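You operate a simulated robot arm through the tools that you are given. There is no shell and no other tool.

Carry out the task below with a simulated robot arm. There is one attempt and no reset: what you move stays moved.

TASK
Put the blue stop in the stop hole, the grey stop in the purple tray.
Fine: slide the grey carriage to the white line first, and home after.

The check looks at the end state, three seconds after you hand in, the way a careful person would. Anything else that was tipped, shoved, dropped, spilled or broken makes it a failure.

THE ROBOT
A 7-joint arm with a two-finger parallel gripper, fixed in place. Base frame: the origin is at the foot of the arm, x ahead of it, y to its left, z up. Readings come in cm, rad, newtons and seconds.
Its first joint turns from -2.897 to 2.897 rad. Payload 4.4 kg.
The TCP is the grasp point between the finger pads, 2.3 cm short of the fingertips. In the tool frame z runs along the fingers and y along their closing line. The gripper opens to 9.4 cm. The fingers are 3.8 cm wide and 1 cm thick; the gripper's body (5.4 by 9.6 cm) begins 3.9 cm behind the TCP.
Orientation is told as [roll, pitch, yaw] about the base's x, y, z axes, in that order, counted from this pose: with the fingers straight down and closing along the base's y, the tool's x points along the base's -x, its y along +y and its z along -z.

THE INTERFACE
- The arm moves only by the tool arm_command. Its argument "rows" is a list of rows, each an object of numbers (a shift or turn left out is 0, a gripper value left out holds the last): "jaw": the opening in per cent of the stroke, from 0 (shut) to 100 (fully open); "x", "y", "z": the shift along the base's x, y, z in cm; "ax", "ay", "az": the turn, a rotation vector about the base's x, y, z in rad. In form: [{"jaw": .., "x": .., "y": .., "z": .., "ax": .., "ay": .., "az": ..}, ...]. A call has 1 to 20 rows; each row shifts and turns the commanded pose from where the row before left it. Each row takes 0.2 s and may step no farther than 5 cm and 0.15 rad from the row before; otherwise, or with a gripper value out of range, the whole call is refused. A pose out of reach is approached as far as the arm can. The call stops where the force on the tool passes 40 N (or 10 N more than at its start, if that is more) or the arm is blocked; 0.2 s more then pass. The fingers move at their own pace (about 7.2 cm/s each) and stop on an object; they squeeze with about 31 N. The grip force told is the motor's: it shows also when the fingers shut on nothing. Time passes only in rows, and 0.2 s behind the last, so rows that do not move let the fingers close. It gives the time, the measured TCP pose, the force on the tool (base axes), the opening and the grip force at its end, in the units of the frame above (readings bear some noise), with the torque about the TCP (base axes, N m) and any sound that the robot's microphone picked up.
- Cameras (640 x 400 px; columns grow to the right, rows downward): "scene" is fixed at [4.96, -49.84, 129.19]; the picture's right is [0.87, -0.50, 0.00], its down [-0.24, -0.41, -0.88] and it looks along [0.44, 0.76, -0.47] (base axes); focal length 324 px, centre (320, 200). "wrist" rides on the gripper at [8.6, 1.6, -7.4] in the tool frame; the picture's right is [-0.18, 0.98, 0.00], its down [-0.58, -0.11, -0.81] and it looks along [-0.79, -0.15, 0.59] (tool axes); focal length 243 px, centre (320, 200). There is no depth. A picture from a camera that has moved, and an enlarged one, comes with that camera's place and axes in the base frame and with its lens.
- grab_frame(camera): a new picture of that camera. The clock stands still meanwhile.
- enlarge(camera, box): a new picture of the part [left, top, right, bottom] of that camera's present view, enlarged. The clock stands still meanwhile.
- close_job(): hands the job in; it is judged then, once.

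Nothing tells you positions but the pictures and the camera data. Unless the task says otherwise, let go and move clear before handing in.

The tools are called after ">>>" as a command line: name --argument value ..., lists and objects as JSON in quotes. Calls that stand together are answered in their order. arm_command: Moves the arm, as the interface text tells. Its arguments: {"type":"object","properties":{"rows":{"type":"array"}},"required":["rows"]} The other tools are called the same way: grab_frame (camera) takes a picture; enlarge (camera, box) takes an enlarged picture of a part of a camera's view; close_job () hands the job in.

At the start:

```text
time_s: 0.0
position: [29.55, 52.13, 91.86]
tcp_rot: [0.0, 0.0, 0.0]
wrist_force: [-0.1, 0.1, 0.6]
wrist_torque: [-0.02, -0.04, 0.02]
width: 9.39
grip_force: 0.0
```

scene: 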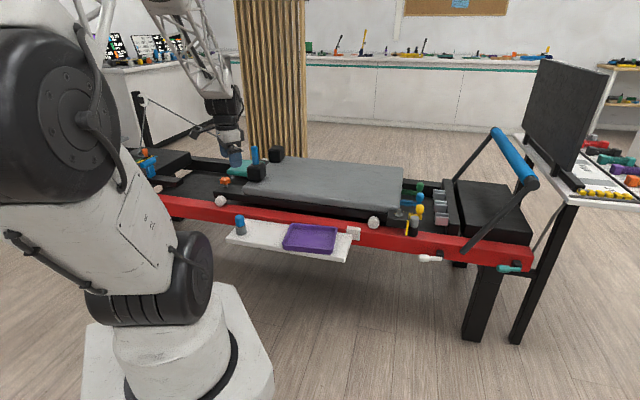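
wrist: 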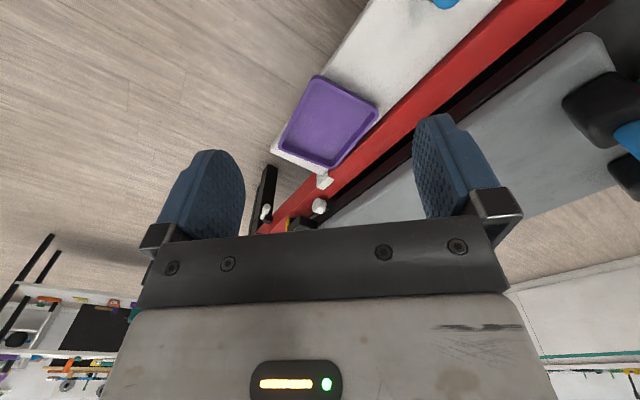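

I see a Pilates-reformer-like bench with a grey carriage on red rails, a white shelf with a purple tray and a blue-topped peg, and more small parts near the far end. I'll look closer before moving anything.

>>> enlarge --camera "scene" --box '[120, 130, 280, 230]'

>>> enlarge --camera "scene" --box '[340, 160, 540, 285]'

>>> enlarge --camera "scene" --box '[210, 190, 370, 290]'

>>> enlarge --camera "wrist" --box '[230, 0, 640, 256]'

```text
4.00 times, centred on (200, 180) of scene
camera zoom: at [4.96, -49.84, 129.19], right [0.87, -0.5, 0.0], down [-0.24, -0.41, -0.88], along [0.44, 0.76, -0.47], focal length 1297 px, centre (800, 280)
```

zoom: 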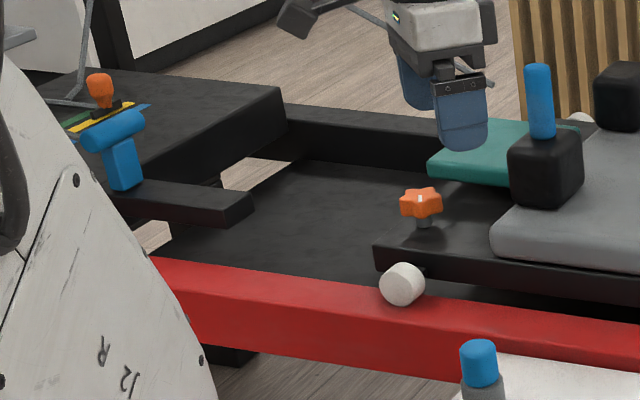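

```text
3.20 times, centred on (440, 222) of scene
camera zoom: at [4.96, -49.84, 129.19], right [0.87, -0.5, 0.0], down [-0.24, -0.41, -0.88], along [0.44, 0.76, -0.47], focal length 1038 px, centre (-64, 128)
```

zoom: 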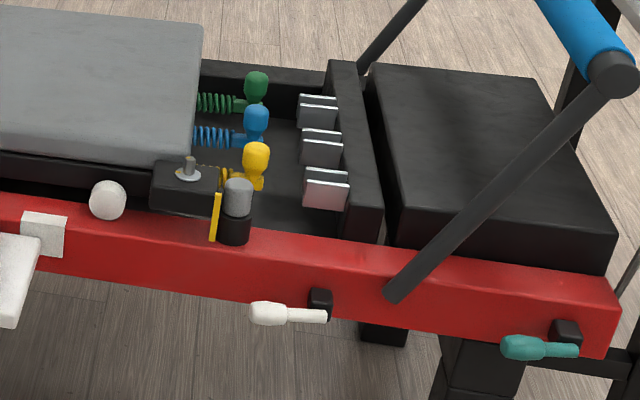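

```text
4.00 times, centred on (290, 240) of scene
camera zoom: at [4.96, -49.84, 129.19], right [0.87, -0.5, 0.0], down [-0.24, -0.41, -0.88], along [0.44, 0.76, -0.47], focal length 1297 px, centre (440, 40)
```

zoom: 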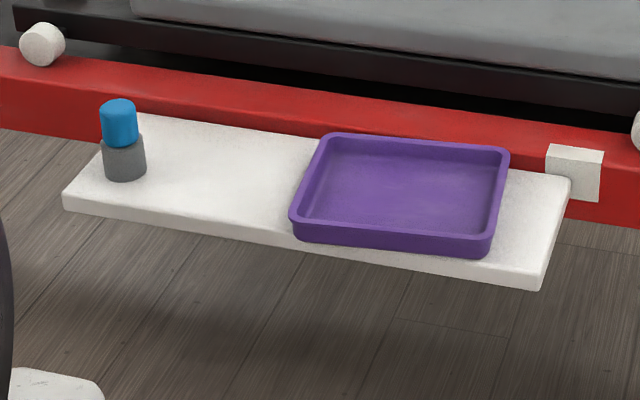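

```text
1.56 times, centred on (435, 128) of wrist
camera zoom: at [20.9, 53.7, 99.14], right [0.18, 0.98, 0.0], down [0.58, -0.11, 0.81], along [0.79, -0.15, -0.59], focal length 379 px, centre (140, 312)
```

zoom: 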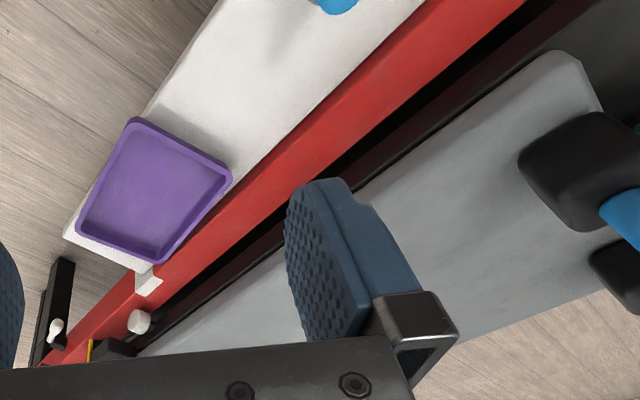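

The bench runs diagonally from the arm's far left to its front right, with the shelf and tray at about z≈52. I'll carry the wrist camera, high up and clear of everything, toward the grey stop on the rail to get a second view.

>>> arm_command --rows '[{"x": 3.4, "y": -2.5, "az": 0.08}, {"x": 3.4, "y": -2.5, "az": 0.08}, {"x": 3.4, "y": -2.5, "az": 0.08}, {"x": 3.4, "y": -2.5, "az": 0.08}, {"x": 3.4, "y": -2.5, "az": 0.08}, {"x": 3.4, "y": -2.5, "az": 0.08}, {"x": 3.4, "y": -2.5, "az": 0.08}, {"x": 2, "y": -2.5, "az": 0.08}, {"x": 2, "y": -2.5, "az": 0.08}, {"y": -2.5, "az": 0.065}]'

>>> grab_frame --camera "wrist"

>>> grab_frame --camera "scene"

```text
time_s: 2.2
position: [57.33, 27.2, 92.04]
tcp_rot: [0.002, -0.001, 0.786]
wrist_force: [-0.3, 0.3, 0.4]
wrist_torque: [0.01, 0.01, 0.02]
width: 9.39
grip_force: 0.0
```

```text
taken
camera wrist: at [50.02, 22.12, 99.37], right [-0.57, 0.82, 0.0], down [0.49, 0.33, 0.81], along [0.67, 0.46, -0.59], focal length 243 px, centre (320, 200)
```

wrist: 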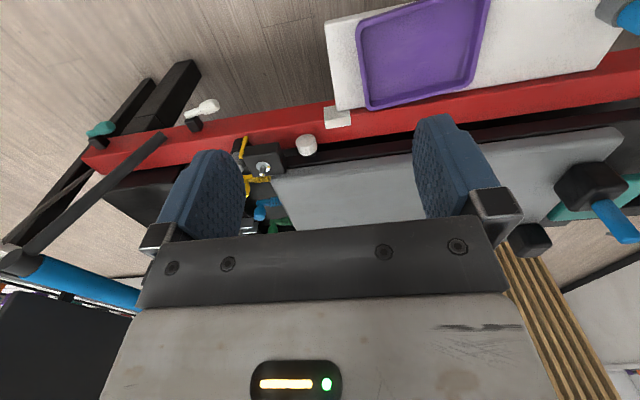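

```text
taken
```

scene: 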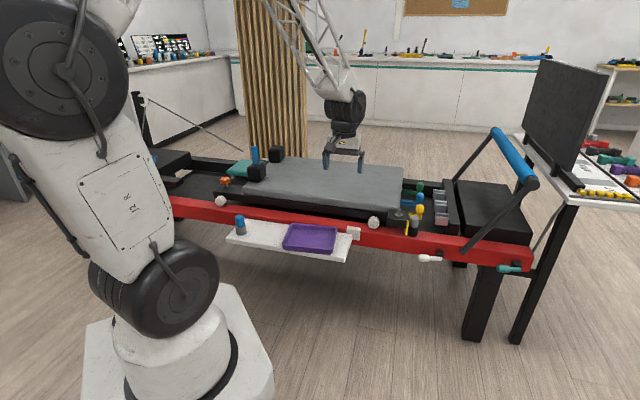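

Now the rail, stop and carriage end block are visible but partly hidden by a finger. I'll shift along the rail direction to centre on the stop area.

>>> arm_command --rows '[{"x": 2.4, "y": -3.4}, {"x": 2.4, "y": -3.4}, {"x": 2.4, "y": -3.4}, {"x": 2.4, "y": -3.4}]'

>>> grab_frame --camera "wrist"

>>> enlarge --camera "wrist" --box '[240, 80, 440, 205]'

```text
time_s: 3.2
position: [66.83, 13.58, 91.95]
tcp_rot: [0.0, -0.001, 0.786]
wrist_force: [-0.4, 0.4, 0.6]
wrist_torque: [0.02, 0.03, 0.01]
width: 9.4
grip_force: 0.1
```

```text
taken
camera wrist: at [59.72, 8.57, 99.44], right [-0.56, 0.83, 0.0], down [0.49, 0.33, 0.81], along [0.67, 0.46, -0.59], focal length 243 px, centre (320, 200)
```

wrist: 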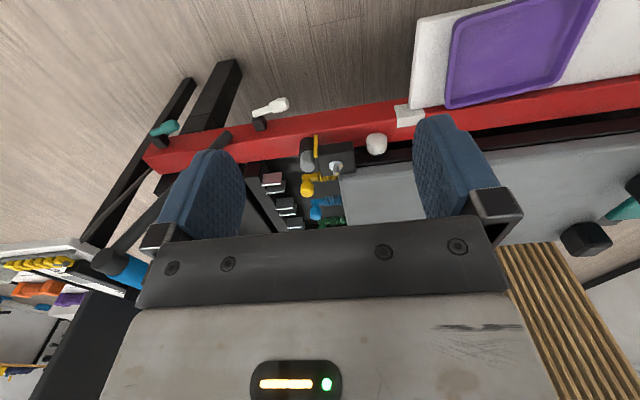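

```text
3.20 times, centred on (340, 142) of wrist
camera zoom: at [59.72, 8.57, 99.44], right [-0.56, 0.83, 0.0], down [0.49, 0.33, 0.81], along [0.67, 0.46, -0.59], focal length 776 px, centre (256, 384)
```

zoom: 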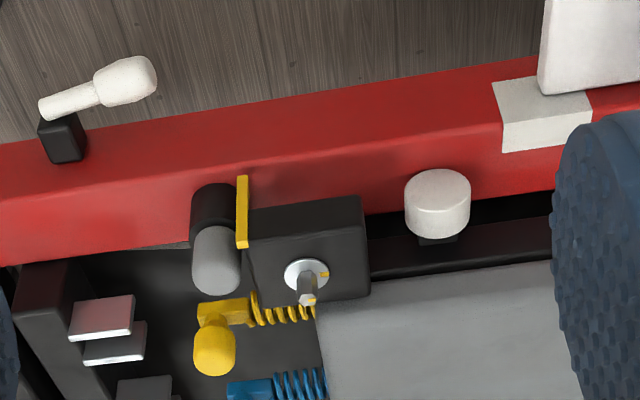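

The grey stop sits in a black socket beside a yellow plate, with the carriage's black end block next to it. I still need to find the white line, so I'll survey along the rail toward the other end.

>>> arm_command --rows '[{"x": -3, "y": 3.6}, {"x": -3, "y": 3.6}, {"x": -3, "y": 3.6}, {"x": -3, "y": 3.6}, {"x": -3, "y": 3.6}, {"x": -3, "y": 3.6}, {"x": -3, "y": 3.6}, {"x": -3, "y": 3.6}, {"x": -3, "y": 3.6}, {"x": -3, "y": 3.6}]'

>>> grab_frame --camera "wrist"

>>> enlarge --camera "wrist" --box '[220, 60, 460, 210]'

```text
time_s: 5.4
position: [36.96, 49.56, 91.81]
tcp_rot: [0.0, 0.0, 0.784]
wrist_force: [0.0, -0.1, 0.2]
wrist_torque: [-0.01, -0.01, -0.01]
width: 9.41
grip_force: 0.0
```

```text
taken
camera wrist: at [29.72, 44.6, 99.17], right [-0.56, 0.83, 0.0], down [0.49, 0.33, 0.81], along [0.67, 0.46, -0.59], focal length 243 px, centre (320, 200)
```

wrist: 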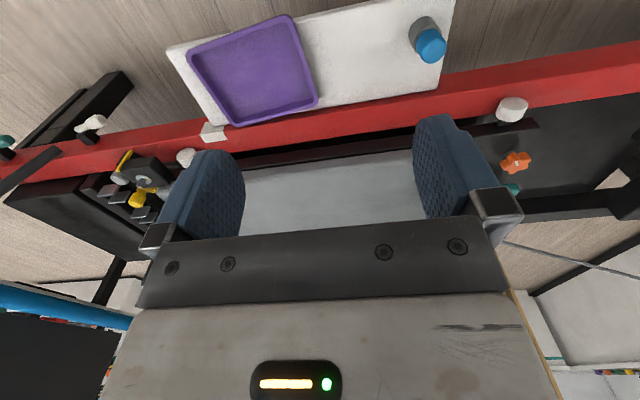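

```text
2.67 times, centred on (340, 135) of wrist
camera zoom: at [29.72, 44.6, 99.17], right [-0.56, 0.83, 0.0], down [0.49, 0.33, 0.81], along [0.67, 0.46, -0.59], focal length 647 px, centre (267, 373)
```

zoom: 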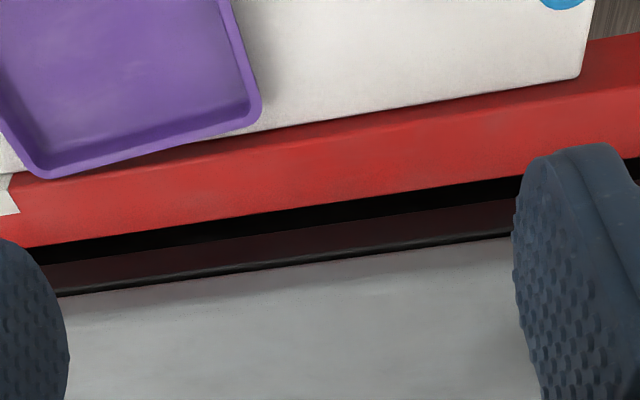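

The white patch wrapped over the rail by the shelf may be the "white line", but I want to check the rest of the rail. I'll continue to the left end and zoom on several areas.

>>> arm_command --rows '[{"x": -3, "y": 3.6}, {"x": -3, "y": 3.6}, {"x": -3, "y": 3.6}, {"x": -3, "y": 3.6}, {"x": -3, "y": 3.6}, {"x": -3, "y": 3.6}]'

>>> grab_frame --camera "wrist"

>>> enlarge --camera "wrist" --box '[200, 60, 520, 260]'

>>> enlarge --camera "scene" --box '[330, 190, 450, 265]'

>>> enlarge --camera "scene" --box '[140, 150, 380, 300]'

```text
time_s: 6.8
position: [18.76, 70.95, 91.39]
tcp_rot: [-0.002, 0.002, 0.784]
wrist_force: [0.4, 0.0, 0.6]
wrist_torque: [-0.02, -0.05, 0.03]
width: 9.41
grip_force: 0.1
```

```text
taken
camera wrist: at [11.54, 65.91, 98.8], right [-0.56, 0.83, 0.0], down [0.49, 0.33, 0.81], along [0.67, 0.45, -0.59], focal length 243 px, centre (320, 200)
```

wrist: 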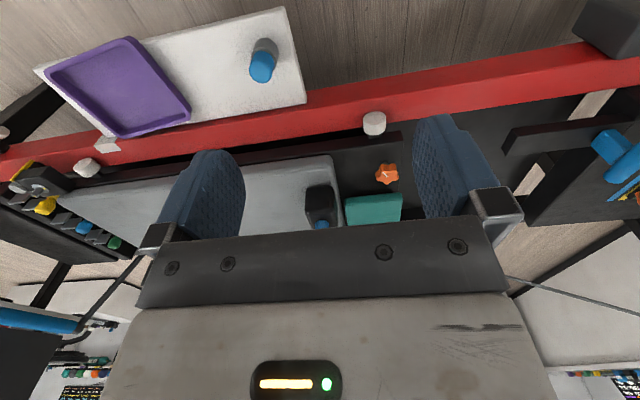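

```text
2.00 times, centred on (360, 160) of wrist
camera zoom: at [11.54, 65.91, 98.8], right [-0.56, 0.83, 0.0], down [0.49, 0.33, 0.81], along [0.67, 0.45, -0.59], focal length 485 px, centre (240, 280)
```

zoom: 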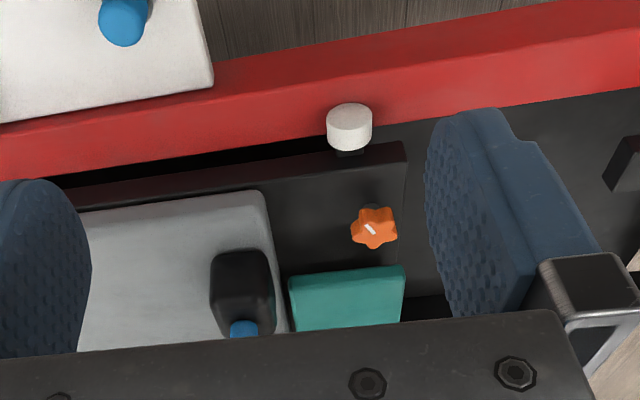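

```text
5.33 times, centred on (390, 228) of scene
camera zoom: at [4.96, -49.84, 129.19], right [0.87, -0.5, 0.0], down [-0.24, -0.41, -0.88], along [0.44, 0.76, -0.47], focal length 1729 px, centre (-53, 53)
```

zoom: 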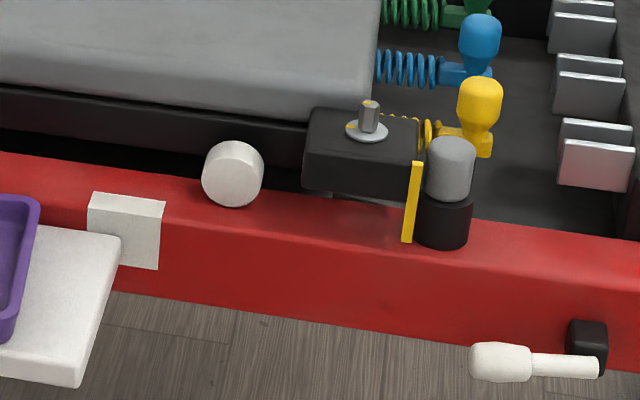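

```text
2.67 times, centred on (260, 225) of scene
camera zoom: at [4.96, -49.84, 129.19], right [0.87, -0.5, 0.0], down [-0.24, -0.41, -0.88], along [0.44, 0.76, -0.47], focal length 865 px, centre (480, 133)
```

zoom: 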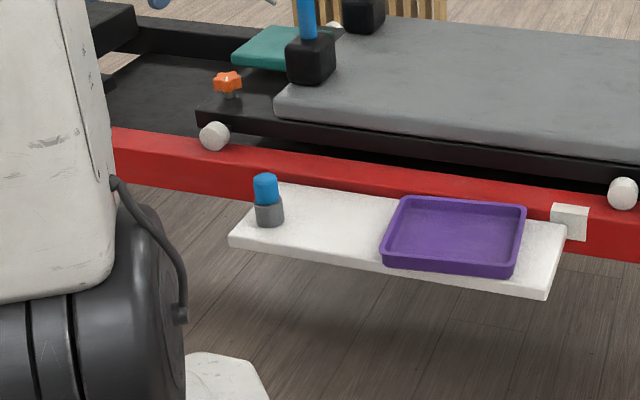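

The carriage's end block sits at the yellow line, right beside the socketed grey stop; an orange star knob with a white tick sits on the carriage's other end. I'll enlarge the candidate features to work out what the white line and any lock are.

>>> enlarge --camera "scene" --box '[332, 215, 396, 255]'

>>> enlarge --camera "scene" --box '[384, 200, 432, 230]'

>>> enlarge --camera "scene" --box '[205, 165, 269, 205]'

>>> enlarge --camera "scene" --box '[260, 130, 452, 250]'

>>> enlarge --camera "scene" --box '[220, 205, 268, 235]'

>>> enlarge --camera "wrist" --box '[340, 80, 500, 180]'

```text
10.00 times, centred on (364, 235) of scene
camera zoom: at [4.96, -49.84, 129.19], right [0.87, -0.5, 0.0], down [-0.24, -0.41, -0.88], along [0.44, 0.76, -0.47], focal length 3242 px, centre (-120, -150)
```

zoom: 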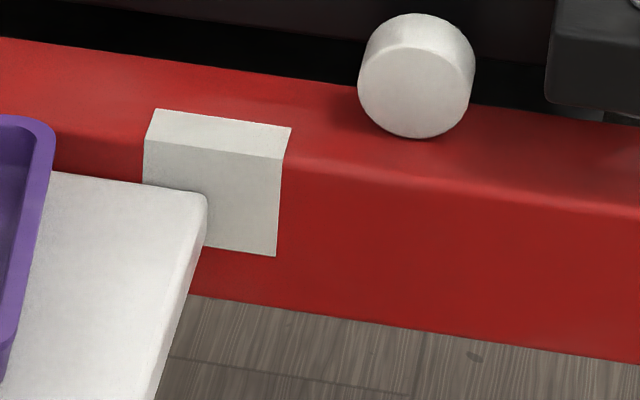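

```text
13.33 times, centred on (408, 215) of scene
camera zoom: at [4.96, -49.84, 129.19], right [0.87, -0.5, 0.0], down [-0.24, -0.41, -0.88], along [0.44, 0.76, -0.47], focal length 4323 px, centre (-853, 0)
```

zoom: 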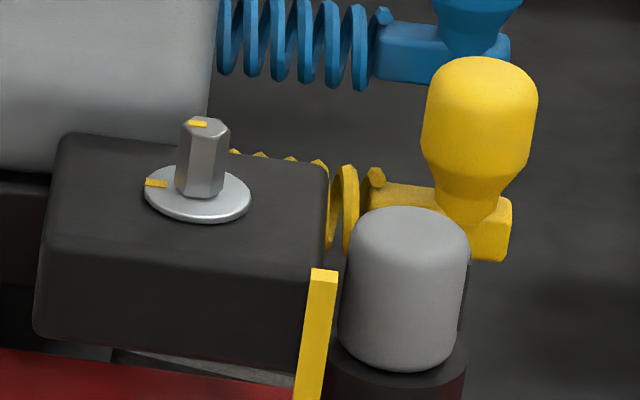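

```text
10.00 times, centred on (237, 185) of scene
camera zoom: at [4.96, -49.84, 129.19], right [0.87, -0.5, 0.0], down [-0.24, -0.41, -0.88], along [0.44, 0.76, -0.47], focal length 3242 px, centre (1150, 350)
```

zoom: 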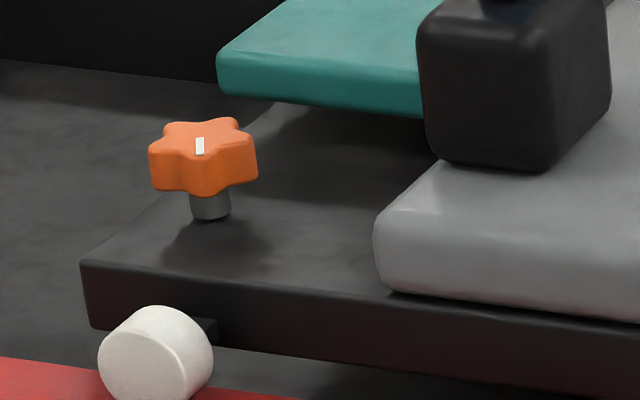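

```text
3.33 times, centred on (356, 190) of scene
camera zoom: at [4.96, -49.84, 129.19], right [0.87, -0.5, 0.0], down [-0.24, -0.41, -0.88], along [0.44, 0.76, -0.47], focal length 1081 px, centre (200, 233)
```

zoom: 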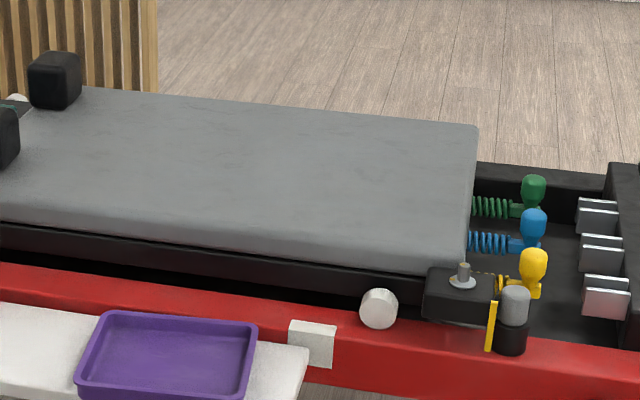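

```text
13.33 times, centred on (244, 220) of scene
camera zoom: at [4.96, -49.84, 129.19], right [0.87, -0.5, 0.0], down [-0.24, -0.41, -0.88], along [0.44, 0.76, -0.47], focal length 4323 px, centre (1333, -67)
```

zoom: 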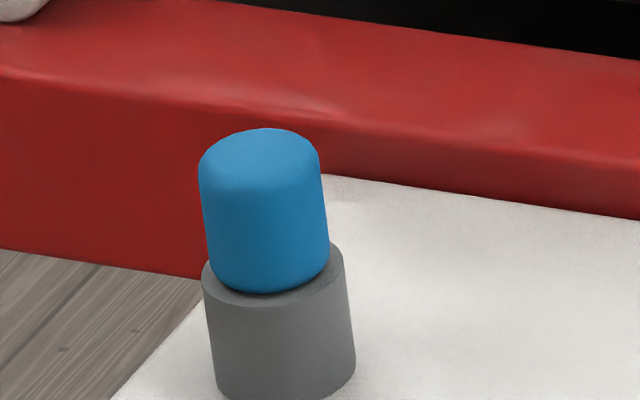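

```text
4.00 times, centred on (420, 130) of wrist
camera zoom: at [11.54, 65.91, 98.8], right [-0.56, 0.83, 0.0], down [0.49, 0.33, 0.81], along [0.67, 0.45, -0.59], focal length 970 px, centre (-80, 480)
```

zoom: 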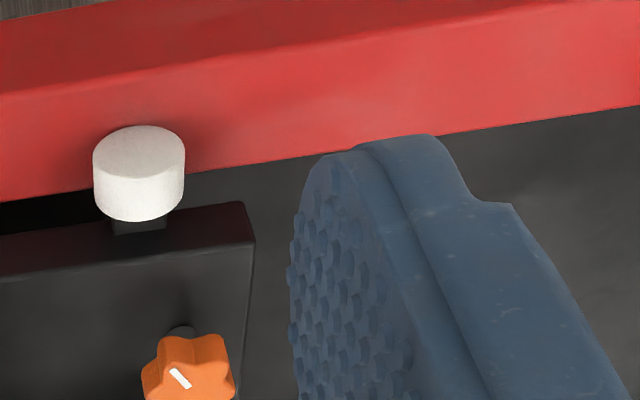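

The carriage's black end block with the hex pin touches the yellow strip next to the grey stop, and the springs look unhooked. I'll tilt the wrist camera over the bed to check the far side for any other white marking before I touch anything.

>>> arm_command --rows '[{"x": 4, "y": -2, "z": 0.5, "ax": 0.085, "ay": -0.085}, {"x": 4, "y": -2, "z": 0.5, "ax": 0.085, "ay": -0.085}, {"x": 4, "y": -2, "z": 0.5, "ax": 0.085, "ay": -0.085}, {"x": 4, "y": -2, "z": 0.5}, {"x": 4, "y": -2, "z": 0.5}, {"x": 4, "y": -2, "z": 0.5}, {"x": 4, "y": -2, "z": 0.5}]'

>>> grab_frame --camera "wrist"

>>> grab_frame --camera "scene"

```text
time_s: 8.4
position: [46.97, 57.08, 95.79]
tcp_rot: [0.0, -0.361, 0.784]
wrist_force: [0.6, 0.5, 0.7]
wrist_torque: [0.03, 0.0, 0.02]
width: 9.4
grip_force: 0.1
```

```text
taken
camera wrist: at [38.11, 50.65, 99.49], right [-0.57, 0.82, 0.07], down [0.26, 0.11, 0.96], along [0.78, 0.57, -0.27], focal length 243 px, centre (320, 200)
```

wrist: 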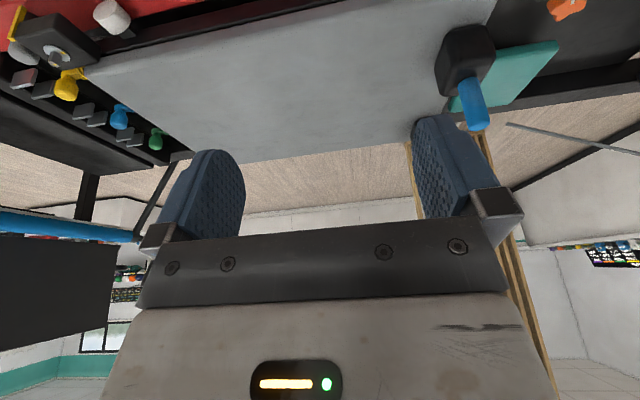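

```text
taken
```

scene: 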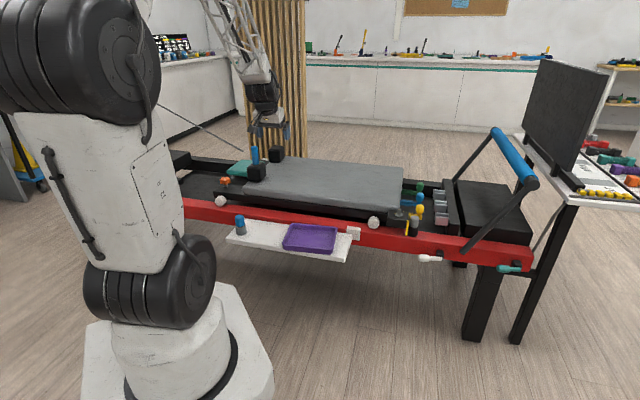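

No other white mark shows up on the far side, so the white patch on the near rail beside the shelf is the only white marking on the track. I'll now bring the wrist camera close to the stop, block and wheel for precise positions.

>>> arm_command --rows '[{"x": 3, "y": -3.4, "z": -1.5, "ax": -0.085, "ay": 0.085}, {"x": 3, "y": -3.4, "z": -1.5, "ax": -0.085, "ay": 0.085}, {"x": 3, "y": -3.4, "z": -1.5, "ax": -0.085, "ay": 0.085}, {"x": 3, "y": -3.4, "z": -1.5}, {"x": 3, "y": -3.4, "z": -1.5}, {"x": 3, "y": -3.4, "z": -1.5}, {"x": 3, "y": -3.4, "z": -1.5}, {"x": 3, "y": -3.4, "z": -1.5}, {"x": 3, "y": -3.4, "z": -1.5}, {"x": 3, "y": -3.4, "z": -1.5}]'

>>> grab_frame --camera "wrist"

>>> enlarge --camera "wrist" --box '[220, 60, 460, 210]'

```text
time_s: 10.6
position: [77.18, 23.05, 80.09]
tcp_rot: [-0.001, -0.001, 0.787]
wrist_force: [-0.1, -0.6, -0.5]
wrist_torque: [0.03, -0.01, 0.0]
width: 9.42
grip_force: 0.0
```

```text
taken
camera wrist: at [69.88, 18.1, 87.45], right [-0.56, 0.83, 0.0], down [0.49, 0.33, 0.81], along [0.67, 0.46, -0.59], focal length 243 px, centre (320, 200)
```

wrist: 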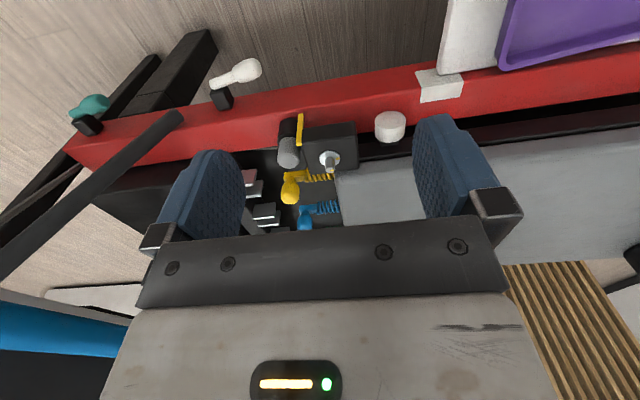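

```text
2.67 times, centred on (340, 135) of wrist
camera zoom: at [69.88, 18.1, 87.45], right [-0.56, 0.83, 0.0], down [0.49, 0.33, 0.81], along [0.67, 0.46, -0.59], focal length 647 px, centre (267, 373)
```

zoom: 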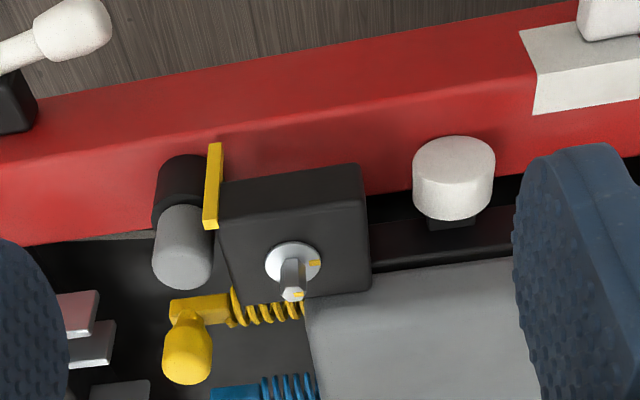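

The block overhangs the rail as a bumper arm (z≈60–63) beside the socketed grey stop; the white patch on the rail is about 20 cm to its left. I plan to hold that block by its near part and slide the carriage, so I'll take a closer look from just above it first.

>>> arm_command --rows '[{"x": 1.6, "y": 1.05, "z": -2.5}, {"x": 1.6, "y": 1.05, "z": -2.5}, {"x": 1.6, "y": 1.05, "z": -2.5, "az": 0.007}, {"x": 1.6, "y": 1.05, "z": -2.0}]'

>>> grab_frame --camera "wrist"

>>> enlarge --camera "wrist" --box '[220, 60, 460, 210]'

>>> enlarge --camera "scene" --box '[340, 160, 468, 240]'

```text
time_s: 11.6
position: [83.43, 27.08, 70.56]
tcp_rot: [0.0, -0.002, 0.791]
wrist_force: [-0.6, -0.7, 0.6]
wrist_torque: [0.01, 0.01, 0.04]
width: 9.39
grip_force: 0.1
```

```text
taken
camera wrist: at [76.15, 22.1, 77.97], right [-0.57, 0.82, 0.0], down [0.48, 0.34, 0.81], along [0.66, 0.46, -0.59], focal length 243 px, centre (320, 200)
```

wrist: 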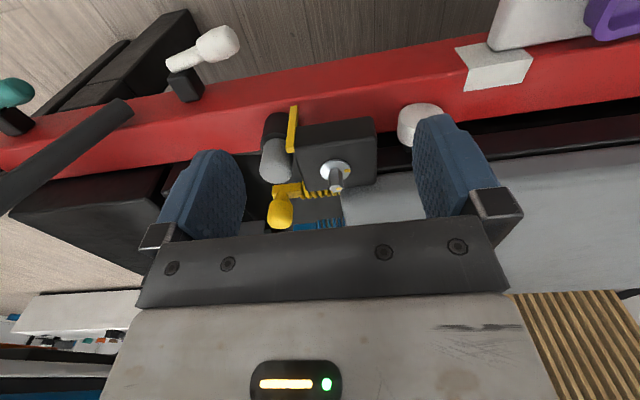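

```text
2.67 times, centred on (340, 135) of wrist
camera zoom: at [76.15, 22.1, 77.97], right [-0.57, 0.82, 0.0], down [0.48, 0.34, 0.81], along [0.66, 0.46, -0.59], focal length 647 px, centre (267, 373)
```

zoom: 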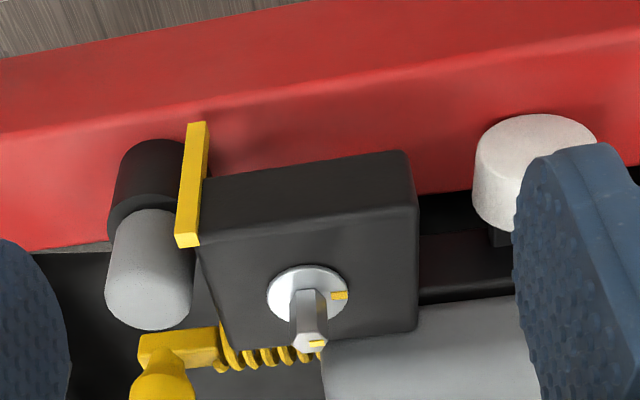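

```text
5.00 times, centred on (404, 200) of scene
camera zoom: at [4.96, -49.84, 129.19], right [0.87, -0.5, 0.0], down [-0.24, -0.41, -0.88], along [0.44, 0.76, -0.47], focal length 1621 px, centre (-100, 200)
```

zoom: 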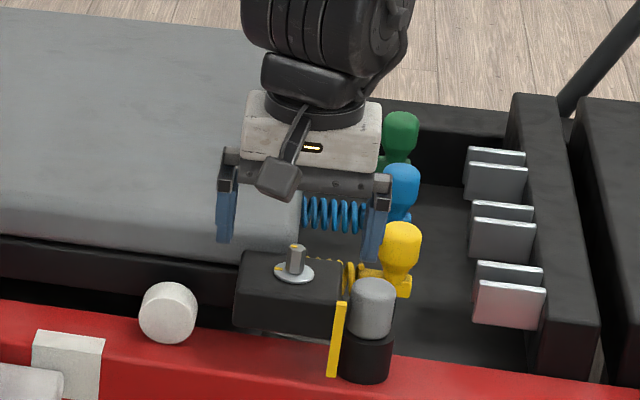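

The block top is at z≈61 with its right face tight against the stop, so I can't get a finger in there. Instead I'll take hold of the carriage's right white wheel (about x 83.7, y 41, z 55), so I move over it for a check view.

>>> arm_command --rows '[{"x": -1.3, "y": 3.2, "z": -0.5}, {"x": -1.3, "y": 3.2, "z": -1.5}, {"x": -1.25, "y": 3.25, "z": -2.5}]'

>>> grab_frame --camera "wrist"

>>> enlarge --camera "wrist" --box '[220, 60, 460, 210]'

>>> enlarge --camera "scene" --box '[320, 160, 448, 240]'

```text
time_s: 12.4
position: [79.49, 36.92, 65.89]
tcp_rot: [0.0, -0.002, 0.791]
wrist_force: [0.1, 0.8, 1.0]
wrist_torque: [-0.03, 0.0, -0.01]
width: 9.4
grip_force: 0.0
```

```text
taken
camera wrist: at [72.29, 31.88, 73.28], right [-0.57, 0.82, 0.0], down [0.49, 0.34, 0.81], along [0.66, 0.46, -0.59], focal length 243 px, centre (320, 200)
```

wrist: 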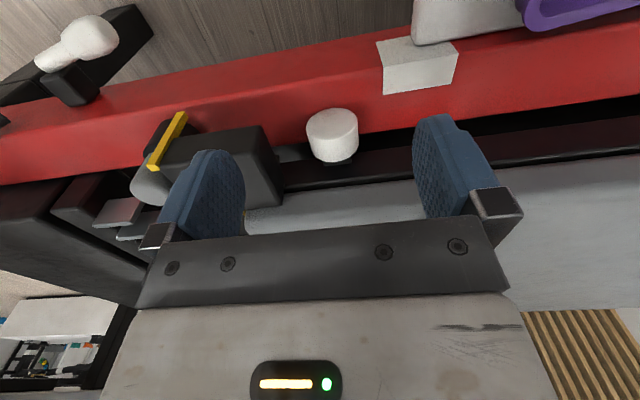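

```text
2.67 times, centred on (340, 135) of wrist
camera zoom: at [72.29, 31.88, 73.28], right [-0.57, 0.82, 0.0], down [0.49, 0.34, 0.81], along [0.66, 0.46, -0.59], focal length 647 px, centre (267, 373)
```

zoom: 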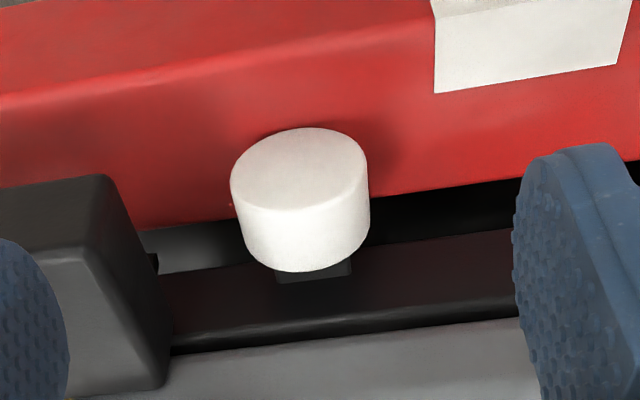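

```text
5.00 times, centred on (384, 200) of scene
camera zoom: at [4.96, -49.84, 129.19], right [0.87, -0.5, 0.0], down [-0.24, -0.41, -0.88], along [0.44, 0.76, -0.47], focal length 1621 px, centre (0, 200)
```

zoom: 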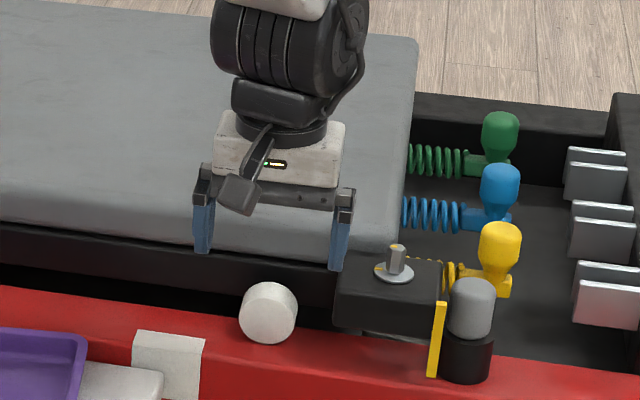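

The wheel sits at about (82.3, 39.8) with its axis at z≈56, and the gripper is already lined up with it along the rail. I'll partly close the jaw, move over it and lower the fingers either side, watching the force.

>>> arm_command --rows '[{"jaw": 70, "x": 1.25, "y": 1.25}, {"x": 1.25, "y": 1.25}, {"z": -2.0}, {"z": -2.0}, {"z": -2.0}]'

>>> grab_frame --camera "wrist"

>>> enlarge --camera "scene" --box '[320, 160, 448, 240]'

```text
time_s: 13.6
position: [82.15, 39.25, 60.41]
tcp_rot: [0.0, -0.001, 0.79]
wrist_force: [-0.3, 0.5, 0.7]
wrist_torque: [0.0, -0.01, -0.01]
width: 6.55
grip_force: 0.1
```

```text
taken
camera wrist: at [74.9, 34.23, 67.7], right [-0.57, 0.82, 0.0], down [0.49, 0.34, 0.81], along [0.66, 0.46, -0.59], focal length 243 px, centre (320, 200)
```

wrist: 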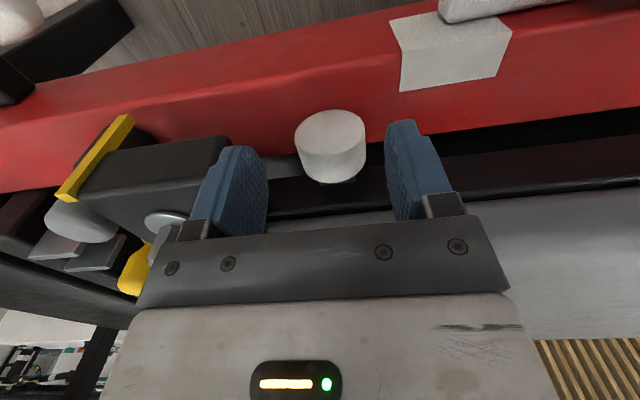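

```text
5.00 times, centred on (384, 200) of scene
camera zoom: at [4.96, -49.84, 129.19], right [0.87, -0.5, 0.0], down [-0.24, -0.41, -0.88], along [0.44, 0.76, -0.47], focal length 1621 px, centre (0, 200)
```

zoom: 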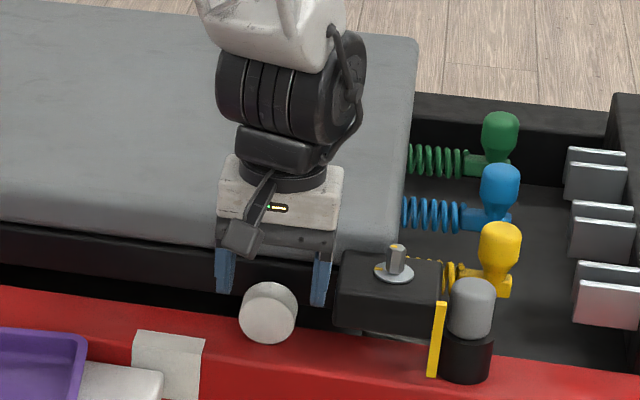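

The fingers straddle the wheel evenly. I'll lower the rest of the way and check.

>>> arm_command --rows '[{"z": -1.2}, {"z": -1.2}, {"z": -1.2}]'

>>> grab_frame --camera "wrist"

>>> enlarge --camera "scene" --box '[320, 160, 448, 240]'

```text
time_s: 14.4
position: [82.03, 39.45, 56.79]
tcp_rot: [0.0, -0.001, 0.791]
wrist_force: [0.3, 0.8, 0.4]
wrist_torque: [-0.02, 0.03, 0.0]
width: 6.56
grip_force: 0.0
```

```text
taken
camera wrist: at [74.84, 34.42, 64.15], right [-0.57, 0.82, 0.0], down [0.49, 0.34, 0.81], along [0.66, 0.46, -0.59], focal length 243 px, centre (320, 200)
```

wrist: 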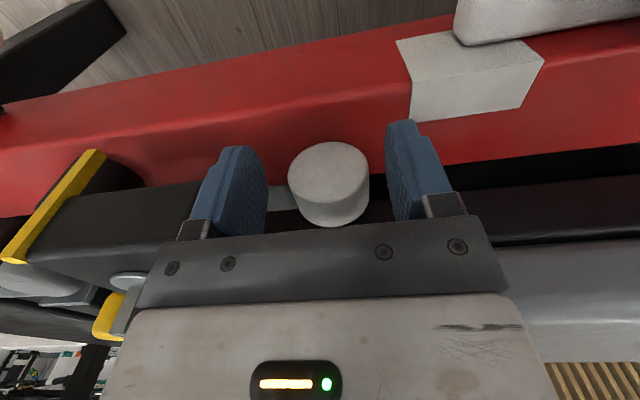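

```text
5.00 times, centred on (384, 200) of scene
camera zoom: at [4.96, -49.84, 129.19], right [0.87, -0.5, 0.0], down [-0.24, -0.41, -0.88], along [0.44, 0.76, -0.47], focal length 1621 px, centre (0, 200)
```

zoom: 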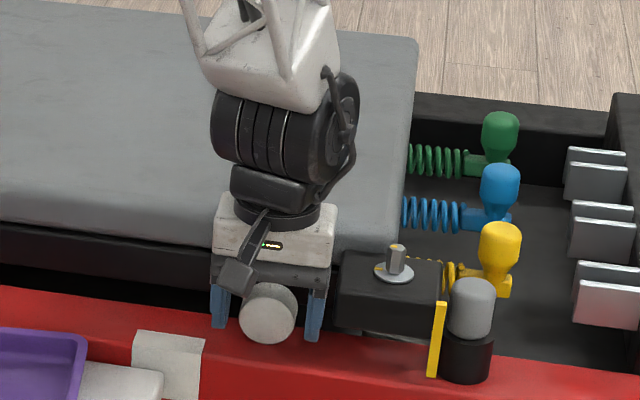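

The fingers are either side of the wheel without touching anything. I'll close on it and feel the grip.

>>> arm_command --rows '[{"jaw": 30}, {"jaw": 30}, {"jaw": 30}]'

>>> enlarge --camera "scene" --box '[320, 160, 448, 240]'

```text
time_s: 15.2
position: [81.97, 39.65, 56.83]
tcp_rot: [0.0, -0.001, 0.793]
wrist_force: [-19.9, 18.8, 7.0]
wrist_torque: [0.52, 0.37, 0.47]
width: 4.78
grip_force: 45.2
```

```text
5.00 times, centred on (384, 200) of scene
camera zoom: at [4.96, -49.84, 129.19], right [0.87, -0.5, 0.0], down [-0.24, -0.41, -0.88], along [0.44, 0.76, -0.47], focal length 1621 px, centre (0, 200)
```

zoom: 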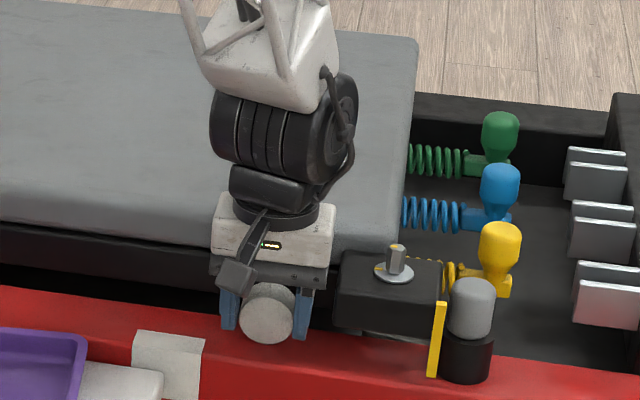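

The left finger touched first and is pressing the wheel toward the stop (27 N), so the gripper sits slightly off-centre. I'll ease a few millimetres away from the stop to centre it.

>>> arm_command --rows '[{"jaw": 30, "x": -0.2, "y": 0.2}, {"jaw": 30, "x": -0.2, "y": 0.2}, {"jaw": 30}]'

```text
time_s: 16.0
position: [81.68, 39.69, 56.71]
tcp_rot: [0.001, 0.0, 0.792]
wrist_force: [-6.7, -5.7, 7.4]
wrist_torque: [-0.15, 0.05, -0.34]
width: 4.75
grip_force: 44.8
stopped in row 3: the force on the tool passed its limit at 43 N (the readings are from after the stop); the commanded pose is now the measured one
```

The tool force passed its limit while gripped, so the carriage resists. I'll loosen the jaw to a slack straddle and see where the forces go.

>>> arm_command --rows '[{"jaw": 58}, {"jaw": 58}]'

>>> grab_frame --camera "wrist"

>>> enlarge --camera "scene" --box '[340, 190, 436, 250]'

```text
time_s: 16.6
position: [81.74, 39.81, 56.85]
tcp_rot: [0.0, 0.0, 0.791]
wrist_force: [-0.2, 0.1, -0.2]
wrist_torque: [0.03, 0.0, 0.03]
width: 5.43
grip_force: 0.2
```

```text
taken
camera wrist: at [74.53, 34.75, 64.12], right [-0.57, 0.82, 0.0], down [0.49, 0.34, 0.81], along [0.66, 0.46, -0.59], focal length 243 px, centre (320, 200)
```

wrist: 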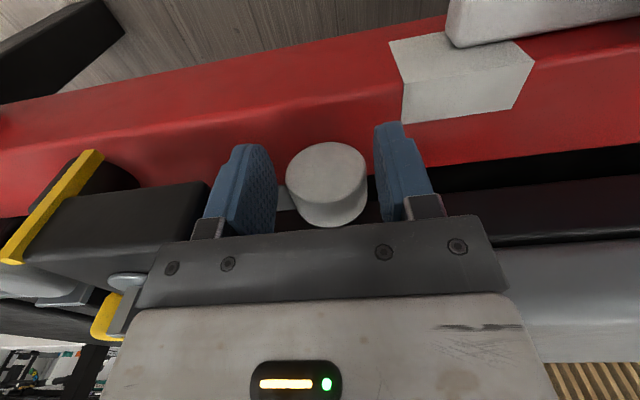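

```text
6.67 times, centred on (388, 220) of scene
camera zoom: at [4.96, -49.84, 129.19], right [0.87, -0.5, 0.0], down [-0.24, -0.41, -0.88], along [0.44, 0.76, -0.47], focal length 2161 px, centre (-133, 67)
```

zoom: 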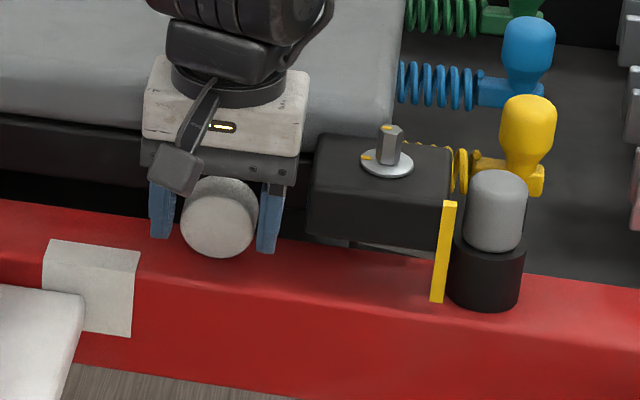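

With the jaw slack the forces are zero and the carriage hasn't moved. I'll push gently with the right finger only, away from the stop, and see whether it slides.

>>> arm_command --rows '[{"x": -0.14, "y": 0.14}, {"x": -0.14, "y": 0.14}, {"x": -0.14, "y": 0.14}, {"x": -0.14, "y": 0.14}]'

```text
time_s: 17.6
position: [81.03, 40.21, 56.81]
tcp_rot: [0.0, -0.001, 0.79]
wrist_force: [1.0, 0.0, 0.9]
wrist_torque: [0.0, -0.04, -0.02]
width: 5.49
grip_force: 0.8
```

>>> arm_command --rows '[{"x": -0.21, "y": 0.21}, {"x": -0.21, "y": 0.21}, {"x": -0.21, "y": 0.21}]'

>>> enlarge --camera "scene" --box '[340, 190, 436, 250]'

```text
time_s: 18.4
position: [80.57, 41.03, 56.82]
tcp_rot: [-0.001, 0.002, 0.79]
wrist_force: [0.9, 0.0, 0.2]
wrist_torque: [-0.01, 0.02, 0.01]
width: 5.46
grip_force: 0.0
```

```text
6.67 times, centred on (388, 220) of scene
camera zoom: at [4.96, -49.84, 129.19], right [0.87, -0.5, 0.0], down [-0.24, -0.41, -0.88], along [0.44, 0.76, -0.47], focal length 2161 px, centre (-133, 67)
```

zoom: 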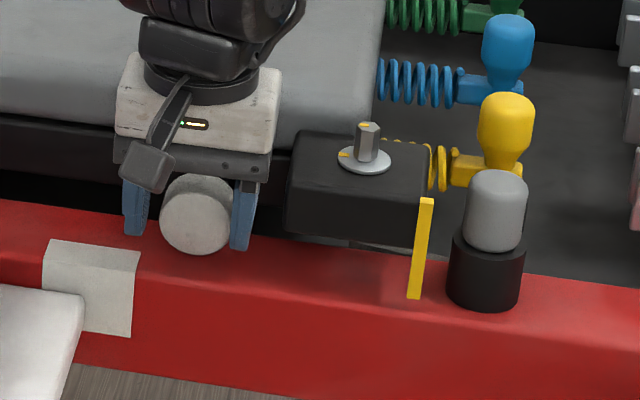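

The carriage slides freely, and the yellow strip is a pointer that travels with it — so it should be brought to the white patch on the rail. I'll keep pushing slowly along the rail.

>>> arm_command --rows '[{"x": -0.606, "y": 0.596}, {"x": -0.606, "y": 0.596}, {"x": -0.606, "y": 0.596}, {"x": -0.606, "y": 0.596}, {"x": -0.606, "y": 0.596}, {"x": -0.606, "y": 0.596}, {"x": -0.606, "y": 0.596}, {"x": -0.606, "y": 0.596}, {"x": -0.606, "y": 0.596}, {"x": -0.606, "y": 0.596}, {"x": -0.606, "y": 0.596}, {"x": -0.606, "y": 0.596}]'

>>> enlarge --camera "scene" --box '[308, 180, 436, 260]'

>>> grab_frame --camera "scene"

```text
time_s: 21.0
position: [73.11, 48.24, 56.79]
tcp_rot: [0.0, -0.001, 0.79]
wrist_force: [-0.7, 0.2, 0.6]
wrist_torque: [0.02, 0.02, 0.01]
width: 5.45
grip_force: 0.2
```

```text
5.00 times, centred on (372, 220) of scene
camera zoom: at [4.96, -49.84, 129.19], right [0.87, -0.5, 0.0], down [-0.24, -0.41, -0.88], along [0.44, 0.76, -0.47], focal length 1621 px, centre (60, 100)
```

zoom: 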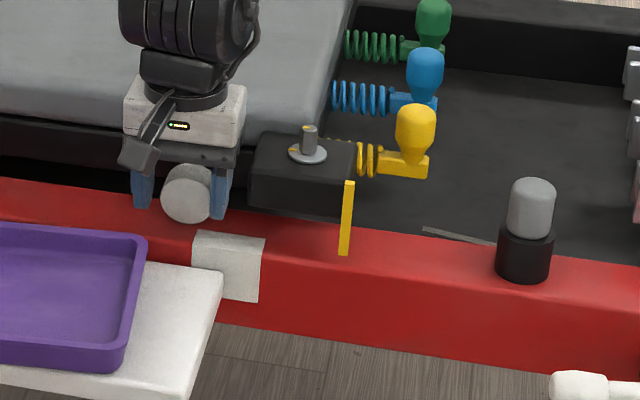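

```text
taken
```

scene: 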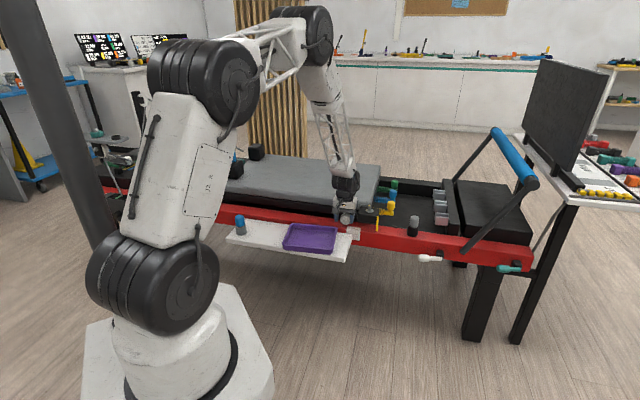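

The pointer is about 10 cm short of the white patch. I'll take a quick close look at the thin light strip by the stop before continuing.

>>> enlarge --camera "scene" --box '[384, 210, 432, 240]'

>>> enlarge --camera "scene" --box '[336, 215, 384, 245]'

>>> enlarge --camera "scene" --box '[90, 140, 282, 260]'

```text
13.33 times, centred on (408, 225) of scene
camera zoom: at [4.96, -49.84, 129.19], right [0.87, -0.5, 0.0], down [-0.24, -0.41, -0.88], along [0.44, 0.76, -0.47], focal length 4323 px, centre (-853, -133)
```

zoom: 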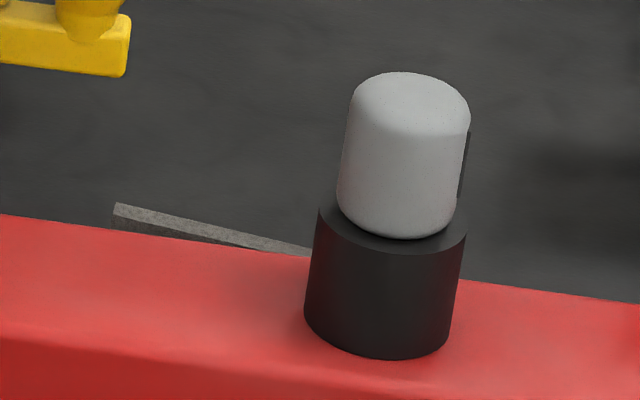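

```text
13.33 times, centred on (360, 230) of scene
camera zoom: at [4.96, -49.84, 129.19], right [0.87, -0.5, 0.0], down [-0.24, -0.41, -0.88], along [0.44, 0.76, -0.47], focal length 4323 px, centre (-213, -200)
```

zoom: 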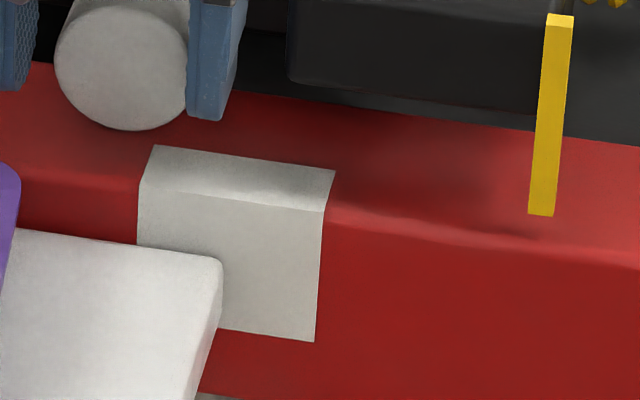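

```text
3.33 times, centred on (186, 200) of scene
camera zoom: at [4.96, -49.84, 129.19], right [0.87, -0.5, 0.0], down [-0.24, -0.41, -0.88], along [0.44, 0.76, -0.47], focal length 1081 px, centre (767, 200)
```

zoom: 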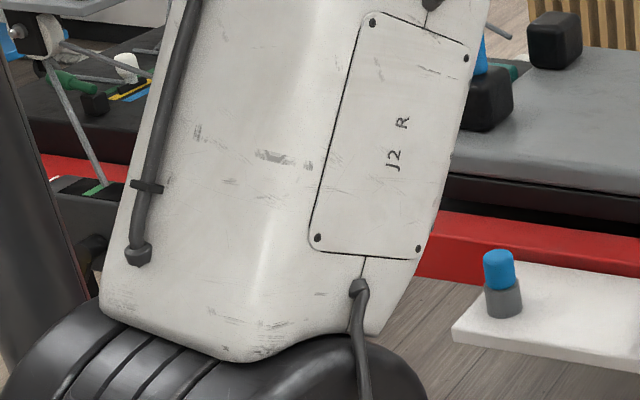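

That light strip is just part of the bed; the white patch across the rail is the line. I'll slide on until the yellow pointer stands at the middle of the patch, slowing near the end.

>>> arm_command --rows '[{"x": -0.57, "y": 0.56}, {"x": -0.57, "y": 0.56}, {"x": -0.57, "y": 0.56}, {"x": -0.57, "y": 0.56}, {"x": -0.57, "y": 0.56}, {"x": -0.57, "y": 0.56}, {"x": -0.57, "y": 0.56}, {"x": -0.43, "y": 0.42}, {"x": -0.43, "y": 0.42}, {"x": -0.43, "y": 0.42}]'

>>> enlarge --camera "scene" --box '[308, 190, 404, 250]'

>>> enlarge --camera "scene" --box '[90, 140, 282, 260]'

```text
time_s: 23.2
position: [68.02, 53.25, 56.75]
tcp_rot: [0.0, 0.0, 0.789]
wrist_force: [-0.1, -0.6, 1.1]
wrist_torque: [-0.01, -0.02, 0.0]
width: 5.45
grip_force: 0.0
```

```text
6.67 times, centred on (356, 220) of scene
camera zoom: at [4.96, -49.84, 129.19], right [0.87, -0.5, 0.0], down [-0.24, -0.41, -0.88], along [0.44, 0.76, -0.47], focal length 2161 px, centre (80, 67)
```

zoom: 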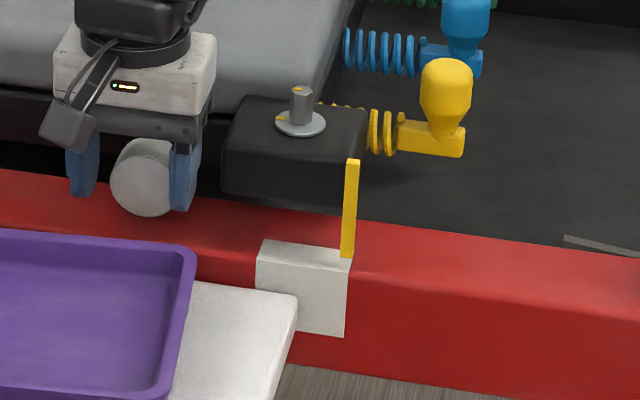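

```text
3.33 times, centred on (186, 200) of scene
camera zoom: at [4.96, -49.84, 129.19], right [0.87, -0.5, 0.0], down [-0.24, -0.41, -0.88], along [0.44, 0.76, -0.47], focal length 1081 px, centre (767, 200)
```

zoom: 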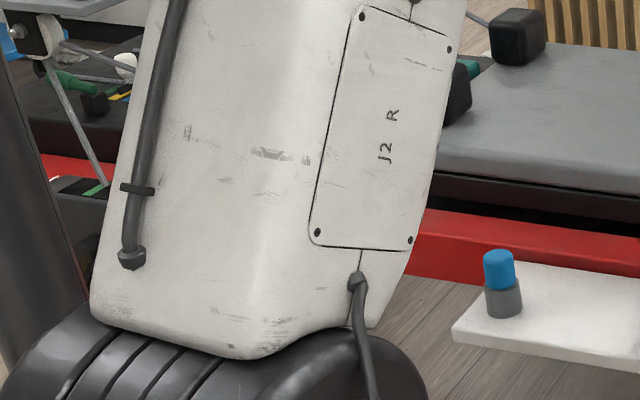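

The pointer is now at the patch's right edge; another 2.8 cm puts it in the middle.

>>> arm_command --rows '[{"x": -0.4, "y": 0.393}, {"x": -0.4, "y": 0.393}, {"x": -0.4, "y": 0.393}, {"x": -0.4, "y": 0.393}, {"x": -0.4, "y": 0.393}]'

>>> enlarge --camera "scene" --box '[308, 190, 404, 250]'

```text
time_s: 24.4
position: [65.9, 55.11, 56.71]
tcp_rot: [0.0, 0.0, 0.792]
wrist_force: [-0.8, 0.5, 0.2]
wrist_torque: [-0.01, 0.01, -0.02]
width: 5.45
grip_force: 0.0
```

```text
6.67 times, centred on (356, 220) of scene
camera zoom: at [4.96, -49.84, 129.19], right [0.87, -0.5, 0.0], down [-0.24, -0.41, -0.88], along [0.44, 0.76, -0.47], focal length 2161 px, centre (80, 67)
```

zoom: 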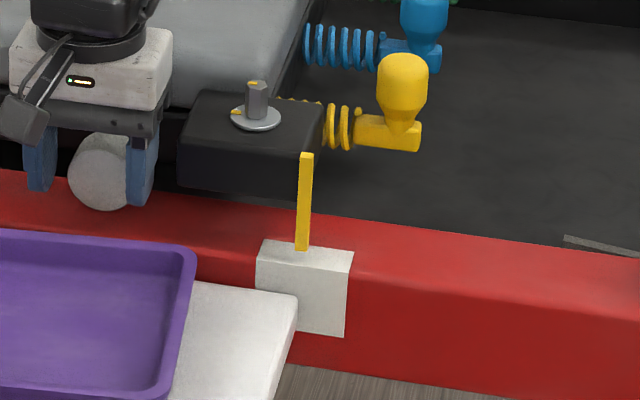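

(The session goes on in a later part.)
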